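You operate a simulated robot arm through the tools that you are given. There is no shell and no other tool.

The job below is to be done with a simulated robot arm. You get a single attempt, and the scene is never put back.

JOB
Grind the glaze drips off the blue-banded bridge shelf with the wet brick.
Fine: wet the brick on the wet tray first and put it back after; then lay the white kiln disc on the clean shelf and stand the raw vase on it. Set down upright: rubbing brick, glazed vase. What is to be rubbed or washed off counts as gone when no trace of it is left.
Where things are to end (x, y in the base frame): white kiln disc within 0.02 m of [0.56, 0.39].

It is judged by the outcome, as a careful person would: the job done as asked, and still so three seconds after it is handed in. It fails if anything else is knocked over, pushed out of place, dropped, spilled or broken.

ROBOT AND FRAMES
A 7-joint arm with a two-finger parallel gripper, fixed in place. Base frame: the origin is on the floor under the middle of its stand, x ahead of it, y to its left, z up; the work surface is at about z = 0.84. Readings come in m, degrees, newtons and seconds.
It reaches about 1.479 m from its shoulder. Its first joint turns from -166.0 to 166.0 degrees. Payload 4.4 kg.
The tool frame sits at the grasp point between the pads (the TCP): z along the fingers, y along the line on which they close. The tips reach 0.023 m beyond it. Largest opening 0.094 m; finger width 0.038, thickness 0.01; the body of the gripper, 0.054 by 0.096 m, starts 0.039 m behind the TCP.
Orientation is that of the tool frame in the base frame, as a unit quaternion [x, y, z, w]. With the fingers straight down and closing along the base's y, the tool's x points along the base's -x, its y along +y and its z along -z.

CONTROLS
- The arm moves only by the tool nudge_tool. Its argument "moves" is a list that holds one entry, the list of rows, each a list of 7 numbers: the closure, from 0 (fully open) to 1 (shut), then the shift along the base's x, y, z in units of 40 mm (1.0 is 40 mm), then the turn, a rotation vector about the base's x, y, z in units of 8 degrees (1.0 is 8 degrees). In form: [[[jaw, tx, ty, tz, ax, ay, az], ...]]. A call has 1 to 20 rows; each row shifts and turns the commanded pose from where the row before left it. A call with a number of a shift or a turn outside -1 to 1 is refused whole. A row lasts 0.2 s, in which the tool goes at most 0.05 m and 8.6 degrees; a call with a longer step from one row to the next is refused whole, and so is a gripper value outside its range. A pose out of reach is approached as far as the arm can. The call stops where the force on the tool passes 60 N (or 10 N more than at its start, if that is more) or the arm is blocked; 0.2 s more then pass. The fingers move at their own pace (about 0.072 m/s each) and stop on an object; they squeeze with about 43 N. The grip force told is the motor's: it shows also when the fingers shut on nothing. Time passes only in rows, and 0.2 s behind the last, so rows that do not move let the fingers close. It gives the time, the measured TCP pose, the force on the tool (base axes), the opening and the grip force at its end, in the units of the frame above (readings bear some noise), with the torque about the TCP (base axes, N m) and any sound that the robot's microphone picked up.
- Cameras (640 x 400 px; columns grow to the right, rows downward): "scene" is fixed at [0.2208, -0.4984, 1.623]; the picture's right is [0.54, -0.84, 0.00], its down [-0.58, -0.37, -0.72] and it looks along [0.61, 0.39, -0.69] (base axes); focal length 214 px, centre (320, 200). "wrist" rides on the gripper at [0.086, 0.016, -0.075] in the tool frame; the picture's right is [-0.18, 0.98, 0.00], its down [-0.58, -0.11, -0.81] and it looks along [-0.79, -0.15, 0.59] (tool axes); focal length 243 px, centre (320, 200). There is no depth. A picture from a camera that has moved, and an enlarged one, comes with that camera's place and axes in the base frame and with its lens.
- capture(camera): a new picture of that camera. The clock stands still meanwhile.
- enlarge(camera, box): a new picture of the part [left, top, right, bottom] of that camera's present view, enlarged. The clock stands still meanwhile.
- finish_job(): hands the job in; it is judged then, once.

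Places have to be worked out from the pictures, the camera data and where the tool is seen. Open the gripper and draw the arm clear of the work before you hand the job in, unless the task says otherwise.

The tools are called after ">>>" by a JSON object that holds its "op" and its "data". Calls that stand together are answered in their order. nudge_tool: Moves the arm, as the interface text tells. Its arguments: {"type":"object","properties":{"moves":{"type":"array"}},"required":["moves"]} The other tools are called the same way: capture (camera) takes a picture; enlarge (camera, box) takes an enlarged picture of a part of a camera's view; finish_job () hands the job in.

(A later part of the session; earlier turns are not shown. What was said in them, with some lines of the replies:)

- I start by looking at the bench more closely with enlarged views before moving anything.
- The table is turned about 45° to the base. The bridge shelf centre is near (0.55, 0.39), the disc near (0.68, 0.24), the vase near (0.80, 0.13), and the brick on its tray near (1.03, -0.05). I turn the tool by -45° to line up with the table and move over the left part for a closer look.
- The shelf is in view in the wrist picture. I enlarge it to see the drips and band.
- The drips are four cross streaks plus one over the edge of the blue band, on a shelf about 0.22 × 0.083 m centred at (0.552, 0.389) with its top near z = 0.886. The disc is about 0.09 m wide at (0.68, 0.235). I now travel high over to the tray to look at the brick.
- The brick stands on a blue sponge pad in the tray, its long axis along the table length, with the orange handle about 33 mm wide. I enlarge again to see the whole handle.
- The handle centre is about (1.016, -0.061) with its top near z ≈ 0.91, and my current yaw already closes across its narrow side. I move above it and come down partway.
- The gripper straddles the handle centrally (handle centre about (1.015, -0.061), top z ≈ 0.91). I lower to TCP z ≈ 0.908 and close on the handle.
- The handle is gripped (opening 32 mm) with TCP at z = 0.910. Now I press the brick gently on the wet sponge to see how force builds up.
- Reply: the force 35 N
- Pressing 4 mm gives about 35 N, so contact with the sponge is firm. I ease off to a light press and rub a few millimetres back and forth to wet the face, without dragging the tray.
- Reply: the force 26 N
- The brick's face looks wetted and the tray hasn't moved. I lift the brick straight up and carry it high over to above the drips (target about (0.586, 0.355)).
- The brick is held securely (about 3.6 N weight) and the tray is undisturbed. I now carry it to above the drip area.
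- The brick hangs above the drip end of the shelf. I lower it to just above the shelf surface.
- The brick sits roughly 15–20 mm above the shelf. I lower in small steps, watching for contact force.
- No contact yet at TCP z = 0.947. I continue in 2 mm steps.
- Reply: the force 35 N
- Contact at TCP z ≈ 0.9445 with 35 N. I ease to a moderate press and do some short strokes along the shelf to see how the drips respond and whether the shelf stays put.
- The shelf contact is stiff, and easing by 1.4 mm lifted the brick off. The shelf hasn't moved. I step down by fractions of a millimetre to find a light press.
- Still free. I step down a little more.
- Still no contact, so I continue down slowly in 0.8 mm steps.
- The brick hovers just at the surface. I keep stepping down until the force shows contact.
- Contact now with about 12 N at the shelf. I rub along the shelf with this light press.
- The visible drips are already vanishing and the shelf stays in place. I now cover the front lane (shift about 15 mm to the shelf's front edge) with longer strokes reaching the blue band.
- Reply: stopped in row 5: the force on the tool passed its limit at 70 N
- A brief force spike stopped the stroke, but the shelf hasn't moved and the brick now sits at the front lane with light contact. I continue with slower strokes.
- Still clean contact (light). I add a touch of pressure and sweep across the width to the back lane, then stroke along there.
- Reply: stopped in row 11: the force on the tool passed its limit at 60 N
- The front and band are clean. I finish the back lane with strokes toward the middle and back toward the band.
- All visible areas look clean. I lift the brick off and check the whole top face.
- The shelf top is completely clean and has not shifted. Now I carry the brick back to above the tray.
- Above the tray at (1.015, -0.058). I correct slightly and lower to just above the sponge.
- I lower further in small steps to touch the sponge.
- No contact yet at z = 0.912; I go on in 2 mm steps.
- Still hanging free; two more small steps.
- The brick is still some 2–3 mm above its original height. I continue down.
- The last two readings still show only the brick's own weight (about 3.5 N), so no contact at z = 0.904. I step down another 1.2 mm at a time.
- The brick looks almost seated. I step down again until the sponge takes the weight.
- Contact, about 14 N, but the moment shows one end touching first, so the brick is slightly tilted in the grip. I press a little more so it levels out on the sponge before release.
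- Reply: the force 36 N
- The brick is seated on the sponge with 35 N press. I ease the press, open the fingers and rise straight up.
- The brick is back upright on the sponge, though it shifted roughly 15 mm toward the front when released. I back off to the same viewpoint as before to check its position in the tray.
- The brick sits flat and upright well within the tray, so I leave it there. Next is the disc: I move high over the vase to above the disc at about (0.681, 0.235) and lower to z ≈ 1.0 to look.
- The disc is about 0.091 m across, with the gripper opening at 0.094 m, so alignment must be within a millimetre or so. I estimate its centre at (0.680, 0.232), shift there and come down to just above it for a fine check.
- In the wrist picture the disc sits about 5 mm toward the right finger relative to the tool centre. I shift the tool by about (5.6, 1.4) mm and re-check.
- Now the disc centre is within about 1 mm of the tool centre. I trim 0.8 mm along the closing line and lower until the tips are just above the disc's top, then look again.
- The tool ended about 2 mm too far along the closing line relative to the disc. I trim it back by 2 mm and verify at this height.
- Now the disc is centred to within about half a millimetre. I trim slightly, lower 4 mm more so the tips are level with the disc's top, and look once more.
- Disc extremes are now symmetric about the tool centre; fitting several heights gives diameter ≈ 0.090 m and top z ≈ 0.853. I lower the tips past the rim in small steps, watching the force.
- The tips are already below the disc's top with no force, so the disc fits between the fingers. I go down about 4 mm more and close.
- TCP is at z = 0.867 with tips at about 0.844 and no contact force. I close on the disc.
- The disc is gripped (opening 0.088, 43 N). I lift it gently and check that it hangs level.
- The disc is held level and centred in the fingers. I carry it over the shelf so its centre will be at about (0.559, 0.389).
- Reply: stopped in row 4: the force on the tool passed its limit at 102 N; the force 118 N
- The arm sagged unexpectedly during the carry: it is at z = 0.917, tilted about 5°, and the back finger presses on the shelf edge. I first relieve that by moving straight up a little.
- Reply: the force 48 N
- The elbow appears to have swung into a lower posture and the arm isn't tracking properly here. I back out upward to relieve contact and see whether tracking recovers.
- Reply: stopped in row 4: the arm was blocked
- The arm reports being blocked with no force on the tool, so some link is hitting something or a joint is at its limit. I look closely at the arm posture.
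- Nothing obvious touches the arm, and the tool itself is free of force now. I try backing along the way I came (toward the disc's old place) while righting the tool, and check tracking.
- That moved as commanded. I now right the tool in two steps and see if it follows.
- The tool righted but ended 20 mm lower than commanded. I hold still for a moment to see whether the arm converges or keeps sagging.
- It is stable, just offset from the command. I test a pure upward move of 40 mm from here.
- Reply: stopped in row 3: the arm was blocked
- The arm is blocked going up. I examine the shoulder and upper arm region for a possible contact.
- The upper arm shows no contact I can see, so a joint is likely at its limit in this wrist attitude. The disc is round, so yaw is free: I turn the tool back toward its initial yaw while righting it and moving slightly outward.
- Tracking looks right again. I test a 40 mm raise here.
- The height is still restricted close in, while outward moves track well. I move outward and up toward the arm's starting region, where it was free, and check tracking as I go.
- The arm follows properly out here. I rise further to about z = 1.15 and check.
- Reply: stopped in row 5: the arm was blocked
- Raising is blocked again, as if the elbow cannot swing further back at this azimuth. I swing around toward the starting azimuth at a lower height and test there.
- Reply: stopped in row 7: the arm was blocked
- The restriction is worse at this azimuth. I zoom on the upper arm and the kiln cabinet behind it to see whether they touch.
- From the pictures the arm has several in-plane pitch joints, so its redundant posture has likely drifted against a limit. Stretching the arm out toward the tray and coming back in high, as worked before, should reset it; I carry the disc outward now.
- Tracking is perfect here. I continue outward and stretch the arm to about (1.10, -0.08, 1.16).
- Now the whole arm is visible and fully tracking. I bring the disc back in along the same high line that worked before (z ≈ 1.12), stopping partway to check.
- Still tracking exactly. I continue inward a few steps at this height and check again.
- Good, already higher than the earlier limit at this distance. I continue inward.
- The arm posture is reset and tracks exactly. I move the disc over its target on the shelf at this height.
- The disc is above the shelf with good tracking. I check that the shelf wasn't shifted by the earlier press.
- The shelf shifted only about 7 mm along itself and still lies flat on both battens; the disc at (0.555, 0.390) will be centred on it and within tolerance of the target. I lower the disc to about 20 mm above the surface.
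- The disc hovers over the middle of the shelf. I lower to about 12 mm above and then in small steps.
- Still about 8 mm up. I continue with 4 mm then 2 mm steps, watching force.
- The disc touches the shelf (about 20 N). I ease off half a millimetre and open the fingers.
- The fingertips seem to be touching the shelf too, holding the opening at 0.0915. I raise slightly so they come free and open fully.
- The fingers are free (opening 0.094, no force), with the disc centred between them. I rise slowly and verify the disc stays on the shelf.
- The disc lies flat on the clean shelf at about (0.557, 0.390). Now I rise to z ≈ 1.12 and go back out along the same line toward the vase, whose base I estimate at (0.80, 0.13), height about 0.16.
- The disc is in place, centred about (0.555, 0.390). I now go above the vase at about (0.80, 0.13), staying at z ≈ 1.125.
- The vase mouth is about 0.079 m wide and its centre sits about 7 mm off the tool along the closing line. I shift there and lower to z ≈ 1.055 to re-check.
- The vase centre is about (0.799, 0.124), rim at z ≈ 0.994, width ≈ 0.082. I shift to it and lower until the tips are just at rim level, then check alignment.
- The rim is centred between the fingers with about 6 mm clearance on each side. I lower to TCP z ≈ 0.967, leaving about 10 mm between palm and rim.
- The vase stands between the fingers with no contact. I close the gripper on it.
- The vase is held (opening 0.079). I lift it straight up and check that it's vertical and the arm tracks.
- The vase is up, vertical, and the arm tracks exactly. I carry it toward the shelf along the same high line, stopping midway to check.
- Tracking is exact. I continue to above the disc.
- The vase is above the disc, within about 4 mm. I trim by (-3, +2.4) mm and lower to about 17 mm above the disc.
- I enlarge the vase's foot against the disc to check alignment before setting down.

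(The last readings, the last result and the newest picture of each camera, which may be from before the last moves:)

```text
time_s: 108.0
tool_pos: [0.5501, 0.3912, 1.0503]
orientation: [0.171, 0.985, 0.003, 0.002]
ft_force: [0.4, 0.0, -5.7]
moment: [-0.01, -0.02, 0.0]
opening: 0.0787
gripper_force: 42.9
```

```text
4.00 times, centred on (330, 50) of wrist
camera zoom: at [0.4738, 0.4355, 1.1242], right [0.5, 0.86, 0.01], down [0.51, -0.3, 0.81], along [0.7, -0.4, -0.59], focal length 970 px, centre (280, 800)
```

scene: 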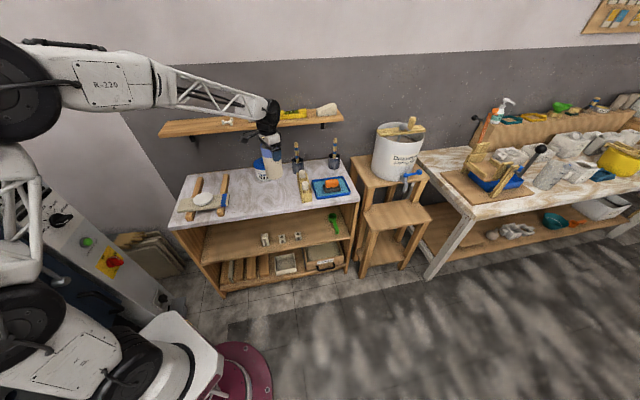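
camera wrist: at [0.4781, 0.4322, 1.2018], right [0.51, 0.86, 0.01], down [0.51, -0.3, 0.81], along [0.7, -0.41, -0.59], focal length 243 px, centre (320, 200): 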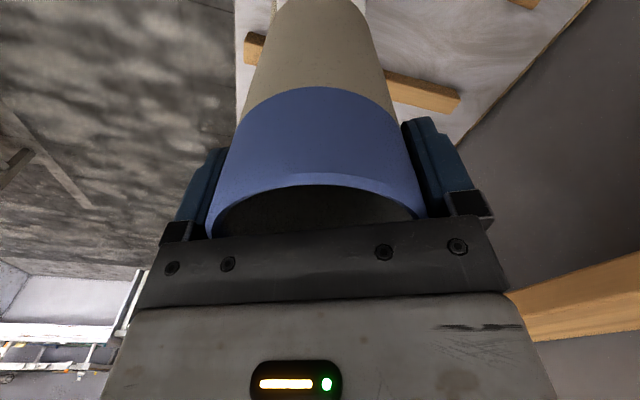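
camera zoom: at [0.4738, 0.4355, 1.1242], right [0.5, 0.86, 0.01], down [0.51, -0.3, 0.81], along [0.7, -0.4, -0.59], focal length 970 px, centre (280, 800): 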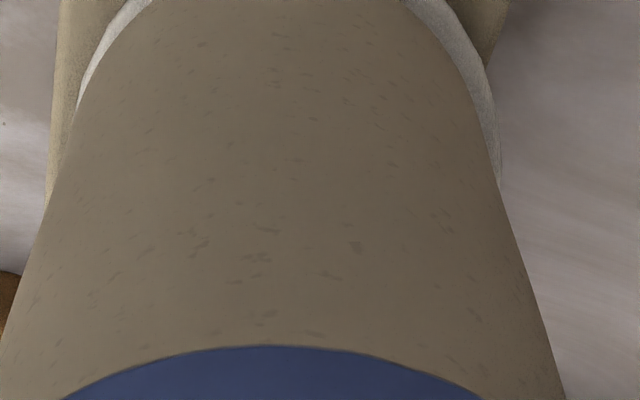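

The two views disagree slightly on alignment, so I lower the vase to only a few millimetres above the disc, where parallax is small, and compare again.

>>> {"op": "nudge_tool", "data": {"moves": [[[1, 0, 0, -0.15, 0, 0, 0], [1, 0, 0, -0.15, 0, 0, 0], [1, 0, 0, 0, 0, 0, 0], [1, 0, 0, 0, 0, 0, 0]]]}}

>>> {"op": "enlarge", "data": {"camera": "scene", "box": [190, 178, 238, 208]}}

>>> {"op": "enlarge", "data": {"camera": "wrist", "box": [260, 0, 340, 50]}}

>>> {"op": "enlarge", "data": {"camera": "wrist", "box": [330, 0, 410, 50]}}

```text
time_s: 109.0
tool_pos: [0.5509, 0.3915, 1.0381]
orientation: [0.172, 0.985, 0.002, 0.003]
ft_force: [0.6, 0.2, -4.1]
moment: [-0.05, -0.04, 0.0]
opening: 0.079
gripper_force: 42.8
```

```text
13.33 times, centred on (214, 193) of scene
camera zoom: at [0.2208, -0.4984, 1.623], right [0.54, -0.84, 0.0], down [-0.58, -0.37, -0.72], along [0.61, 0.39, -0.69], focal length 2860 px, centre (1733, 293)
```

zoom: 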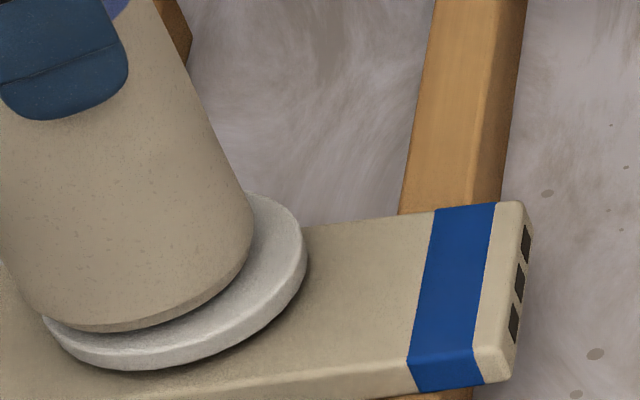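

```text
8.00 times, centred on (300, 25) of wrist
camera zoom: at [0.4742, 0.4361, 1.1113], right [0.5, 0.86, 0.01], down [0.51, -0.3, 0.81], along [0.7, -0.4, -0.59], focal length 1941 px, centre (480, 1600)
```

zoom: 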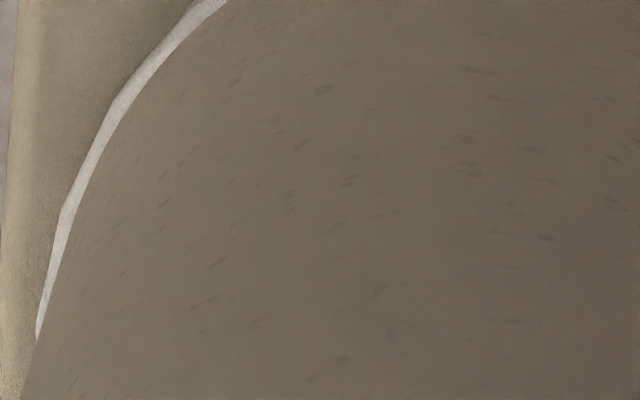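

```text
8.00 times, centred on (370, 25) of wrist
camera zoom: at [0.4742, 0.4361, 1.1113], right [0.5, 0.86, 0.01], down [0.51, -0.3, 0.81], along [0.7, -0.4, -0.59], focal length 1941 px, centre (-80, 1600)
```

zoom: 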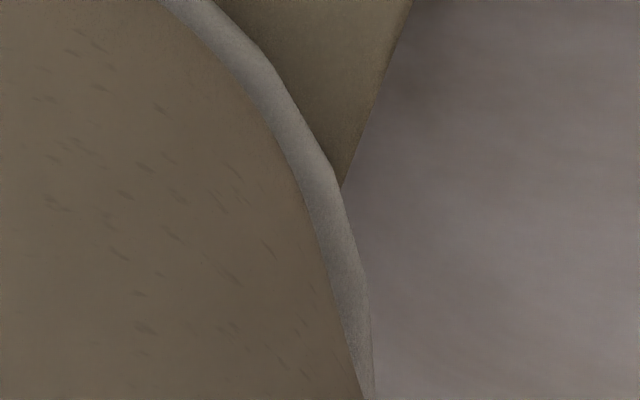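

Both views now agree: the vase should shift about 6–7 mm in base +x (and slightly -y) to centre on the disc. I apply (+6, -2.5) mm and re-check.

>>> {"op": "nudge_tool", "data": {"moves": [[[1, 0.15, -0.065, 0, 0, 0, 0], [1, 0, 0, 0, 0, 0, 0], [1, 0, 0, 0, 0, 0, 0]]]}}

>>> {"op": "enlarge", "data": {"camera": "scene", "box": [190, 178, 238, 208]}}

>>> {"op": "enlarge", "data": {"camera": "wrist", "box": [250, 0, 410, 100]}}

```text
time_s: 109.8
tool_pos: [0.5563, 0.3908, 1.036]
orientation: [0.171, 0.985, 0.003, 0.002]
ft_force: [1.0, 0.2, -4.2]
moment: [-0.01, -0.03, 0.03]
opening: 0.0792
gripper_force: 42.7
```

```text
13.33 times, centred on (214, 193) of scene
camera zoom: at [0.2208, -0.4984, 1.623], right [0.54, -0.84, 0.0], down [-0.58, -0.37, -0.72], along [0.61, 0.39, -0.69], focal length 2860 px, centre (1733, 293)
```

zoom: 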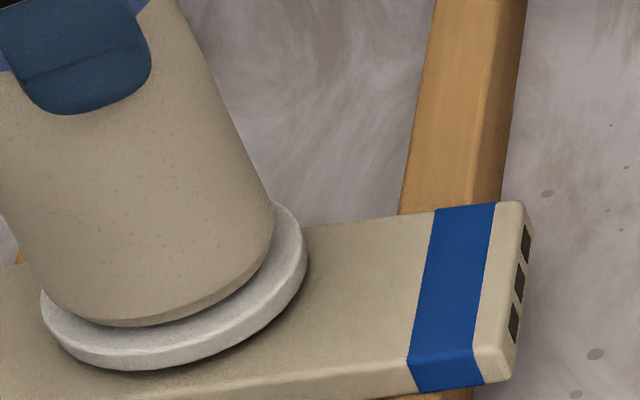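

```text
4.00 times, centred on (330, 50) of wrist
camera zoom: at [0.4807, 0.4338, 1.1099], right [0.51, 0.86, 0.01], down [0.51, -0.3, 0.81], along [0.7, -0.4, -0.59], focal length 970 px, centre (280, 800)
```

zoom: 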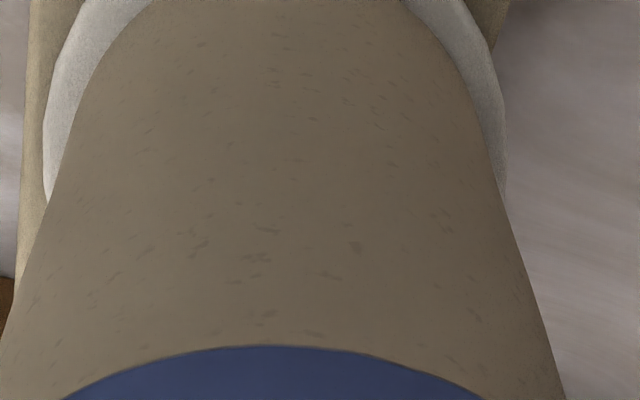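

The vase foot is now centred on the disc with even margins. I lower in small steps to contact.

>>> {"op": "nudge_tool", "data": {"moves": [[[1, 0, 0, -0.06, 0, 0, 0], [1, 0, 0, -0.06, 0, 0, 0], [1, 0, 0, 0, 0, 0, 0]]]}}

```text
time_s: 110.6
tool_pos: [0.5581, 0.3895, 1.03]
orientation: [0.171, 0.985, 0.004, 0.004]
ft_force: [-2.9, 3.4, 26.8]
moment: [-0.12, 0.56, -0.14]
opening: 0.0791
gripper_force: 43.2
```

Contact at TCP z ≈ 1.030 with about 30 N. I ease off slightly before releasing.

>>> {"op": "nudge_tool", "data": {"moves": [[[1, 0, 0, 0.015, 0, 0, 0], [1, 0, 0, 0, 0, 0, 0]]]}}

>>> {"op": "enlarge", "data": {"camera": "scene", "box": [190, 178, 238, 208]}}

```text
time_s: 111.2
tool_pos: [0.5575, 0.3898, 1.0305]
orientation: [0.171, 0.985, 0.002, 0.001]
ft_force: [5.0, 8.0, 25.6]
moment: [0.32, -0.29, 0.03]
opening: 0.0791
gripper_force: 43.3
```

```text
13.33 times, centred on (214, 193) of scene
camera zoom: at [0.2208, -0.4984, 1.623], right [0.54, -0.84, 0.0], down [-0.58, -0.37, -0.72], along [0.61, 0.39, -0.69], focal length 2860 px, centre (1733, 293)
```

zoom: 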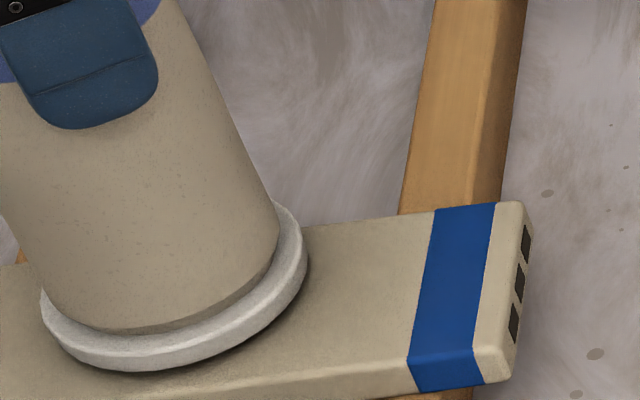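

The vase foot sits on the disc. I ease a little more to lower the preload.

>>> {"op": "nudge_tool", "data": {"moves": [[[1, 0, 0, 0.02, 0, 0, 0], [1, 0, 0, 0, 0, 0, 0]]]}}

```text
time_s: 111.8
tool_pos: [0.5564, 0.3886, 1.03]
orientation: [0.172, 0.985, 0.002, 0.002]
ft_force: [4.1, 1.7, 11.9]
moment: [-0.21, -0.4, 0.1]
opening: 0.0788
gripper_force: 43.3
```

Still about 16 N of press; one more small ease, then I open the fingers gradually.

>>> {"op": "nudge_tool", "data": {"moves": [[[1, 0, 0, 0.012, 0, 0, 0], [1, 0, 0, 0, 0, 0, 0]]]}}

```text
time_s: 112.4
tool_pos: [0.5569, 0.3886, 1.0309]
orientation: [0.171, 0.985, 0.002, 0.001]
ft_force: [0.8, 0.0, -4.6]
moment: [-0.01, -0.08, -0.01]
opening: 0.0788
gripper_force: 42.8
```

The vase now just hangs at contact height (gap well under half a millimetre). I lower 0.25 mm and open the fingers.

>>> {"op": "nudge_tool", "data": {"moves": [[[1, 0, 0, -0.007, 0, 0, 0], [1, 0, 0, 0, 0, 0, 0], [0, 0, 0, 0, 0, 0, 0], [0, 0, 0, 0, 0, 0, 0], [0, 0, 0, 0, 0, 0, 0], [0, 0, 0, 0, 0, 0, 0]]]}}

>>> {"op": "enlarge", "data": {"camera": "scene", "box": [175, 150, 255, 210]}}

>>> {"op": "capture", "data": {"camera": "wrist"}}

```text
time_s: 113.8
tool_pos: [0.5563, 0.3892, 1.0328]
orientation: [0.171, 0.985, 0.003, 0.002]
ft_force: [-0.1, 0.3, 0.7]
moment: [-0.01, 0.02, 0.0]
opening: 0.094
gripper_force: 0.0
```

```text
6.67 times, centred on (215, 180) of scene
camera zoom: at [0.2208, -0.4984, 1.623], right [0.54, -0.84, 0.0], down [-0.58, -0.37, -0.72], along [0.61, 0.39, -0.69], focal length 1430 px, centre (1020, 333)
```

zoom: 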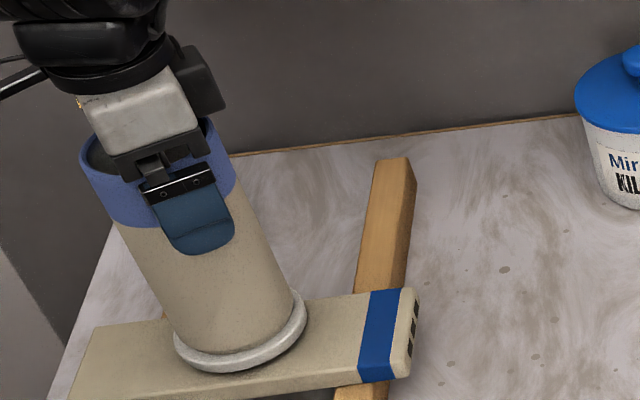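

```text
taken
camera wrist: at [0.4801, 0.4328, 1.1062], right [0.5, 0.86, 0.01], down [0.51, -0.3, 0.81], along [0.7, -0.4, -0.59], focal length 243 px, centre (320, 200)
```

wrist: 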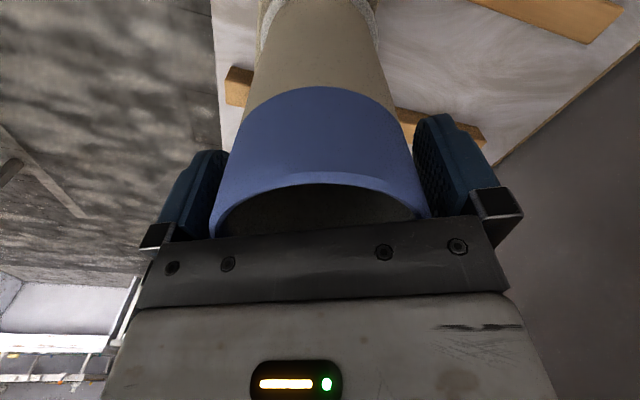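

The vase stands on the disc and the fingers are fully open with no contact force. I rise straight up.

>>> {"op": "nudge_tool", "data": {"moves": [[[0, 0, 0, 0.2, 0, 0, 0], [0, 0, 0, 0.4, 0, 0, 0], [0, 0, 0, 0.5, 0, 0, 0], [0, 0, 0, 0.7, 0, 0, 0], [0, 0, 0, 0.9, 0, 0, 0], [0, 0, 0, 0.9, 0, 0, 0], [0, 0, 0, 0, 0, 0, 0]]]}}

>>> {"op": "enlarge", "data": {"camera": "scene", "box": [175, 150, 255, 210]}}

>>> {"op": "capture", "data": {"camera": "wrist"}}

```text
time_s: 115.4
tool_pos: [0.557, 0.3897, 1.1769]
orientation: [0.172, 0.985, 0.003, 0.002]
ft_force: [-0.5, -0.4, -0.9]
moment: [0.01, 0.0, 0.03]
opening: 0.0939
gripper_force: 0.1
```

```text
6.67 times, centred on (215, 180) of scene
camera zoom: at [0.2208, -0.4984, 1.623], right [0.54, -0.84, 0.0], down [-0.58, -0.37, -0.72], along [0.61, 0.39, -0.69], focal length 1430 px, centre (1020, 333)
```

zoom: 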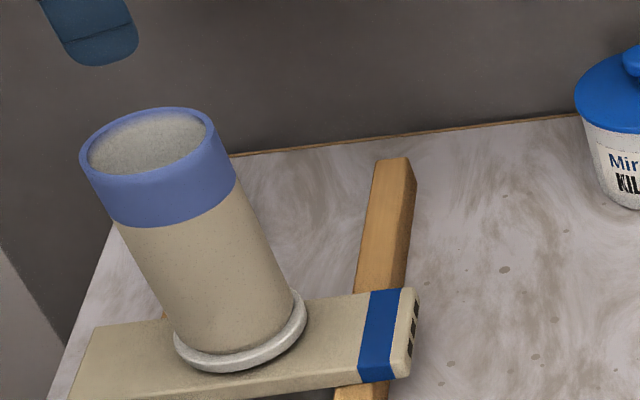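

```text
taken
camera wrist: at [0.4794, 0.4343, 1.2508], right [0.51, 0.86, 0.01], down [0.51, -0.3, 0.81], along [0.7, -0.4, -0.59], focal length 243 px, centre (320, 200)
```

wrist: 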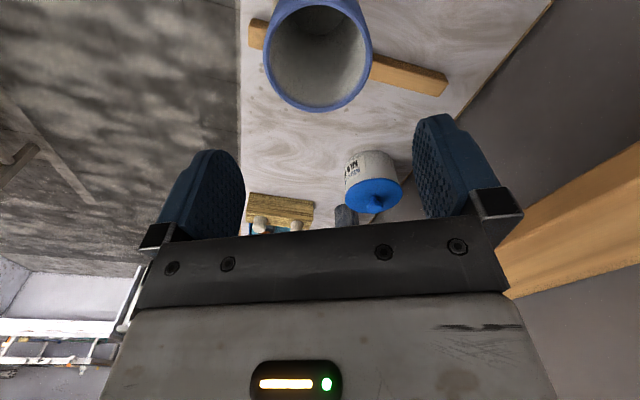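

The vase stands upright on the disc on the shelf. I draw the arm clear, up and away from the shelf, then make final inspections.

>>> {"op": "nudge_tool", "data": {"moves": [[[0, 0.3, -0.4, 0.3, 0, 0, 0], [0, 0.6, -0.79, 0.3, 0, 0, 0], [0, 0.6, -0.79, 0.3, 0, 0, 0], [0, 0.6, -0.79, 0.3, 0, 0, 0], [0, 0.6, -0.79, 0.3, 0, 0, 0], [0, 0.6, -0.79, 0.3, 0, 0, 0], [0, 0, 0, 0, 0, 0, 0]]]}}

>>> {"op": "capture", "data": {"camera": "scene"}}

>>> {"op": "enlarge", "data": {"camera": "scene", "box": [165, 130, 369, 258]}}

>>> {"op": "enlarge", "data": {"camera": "scene", "box": [180, 178, 240, 214]}}

>>> {"op": "enlarge", "data": {"camera": "scene", "box": [300, 165, 360, 205]}}

```text
time_s: 117.0
tool_pos: [0.6929, 0.2147, 1.2464]
orientation: [0.172, 0.985, 0.003, 0.002]
ft_force: [-0.9, 0.2, -0.1]
moment: [0.0, -0.01, 0.01]
opening: 0.0941
gripper_force: 0.0
```

```text
taken
```

scene: 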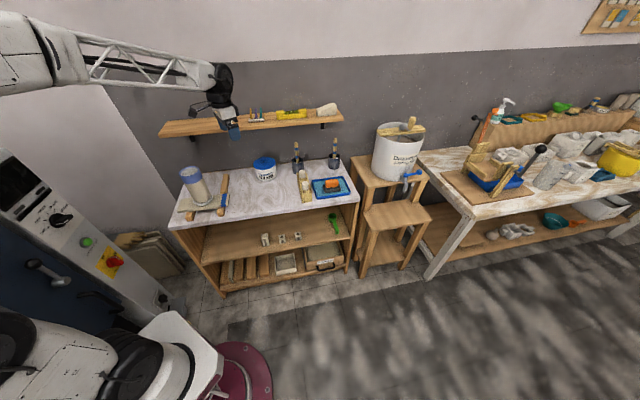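

```text
3.12 times, centred on (267, 194) of scene
camera zoom: at [0.2208, -0.4984, 1.623], right [0.54, -0.84, 0.0], down [-0.58, -0.37, -0.72], along [0.61, 0.39, -0.69], focal length 670 px, centre (486, 219)
```

zoom: 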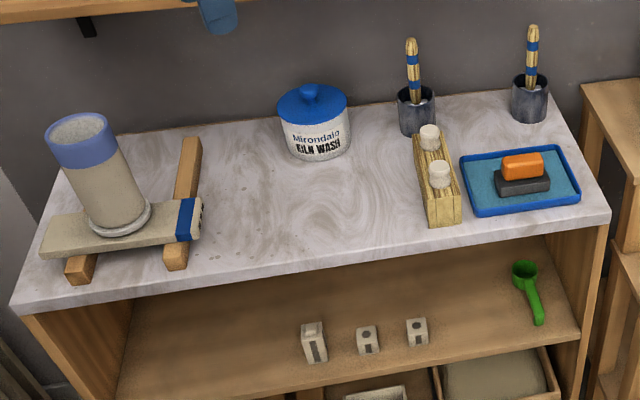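

```text
10.67 times, centred on (210, 196) of scene
camera zoom: at [0.2208, -0.4984, 1.623], right [0.54, -0.84, 0.0], down [-0.58, -0.37, -0.72], along [0.61, 0.39, -0.69], focal length 2288 px, centre (1493, 243)
```

zoom: 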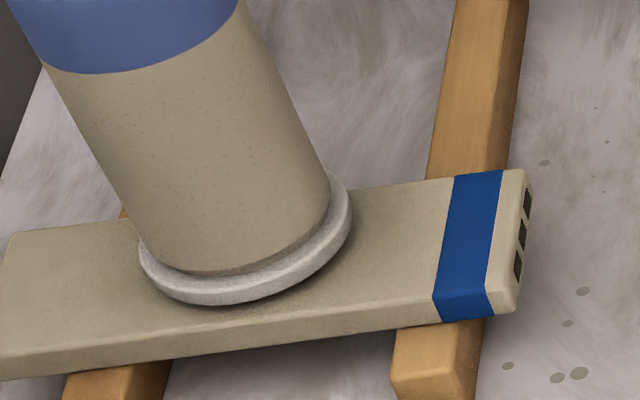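

```text
10.00 times, centred on (330, 185) of scene
camera zoom: at [0.2208, -0.4984, 1.623], right [0.54, -0.84, 0.0], down [-0.58, -0.37, -0.72], along [0.61, 0.39, -0.69], focal length 2145 px, centre (220, 350)
```

zoom: 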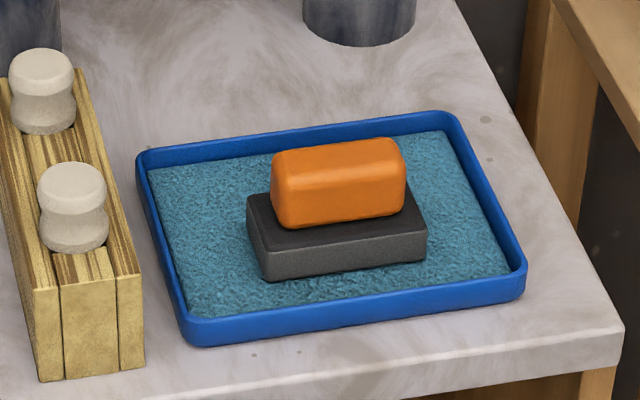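

Final check: the shelf shows no trace of the drips. The disc lies on it within about 1 cm of the target, and the vase stands upright and centred on the disc. The brick sits upright on its wet tray, and nothing else has been disturbed. The gripper is open and the arm is clear, so I hand the job in.

>>> {"op": "finish_job", "data": {}}

```text
The job is handed in.
```

I ground the drips off the shelf and placed the disc and the raw vase, and the job is handed in. I don't have the judging result.

- **Shelf:** no trace of the drips shows in the close-up views.
- **Brick:** it was wetted first and is back upright on the wet tray. It ended about 17 mm from its original spot, still well inside the tray.
- **Disc:** it lies on the clean shelf at about (0.556, 0.390), within 1 cm of the target by my estimate.
- **Vase:** it stands upright and centred on the disc.

While I was carrying the disc, the arm stopped following commands and dropped. A finger pressed the shelf's edge with over 100 N, and the shelf slid about 7 mm along its battens. It still lies flat on both of them. I reset the arm by stretching it outward with the disc still gripped, then carried on normally.

Nothing else looks moved or knocked over in the final pictures. The gripper is open and the arm is clear.
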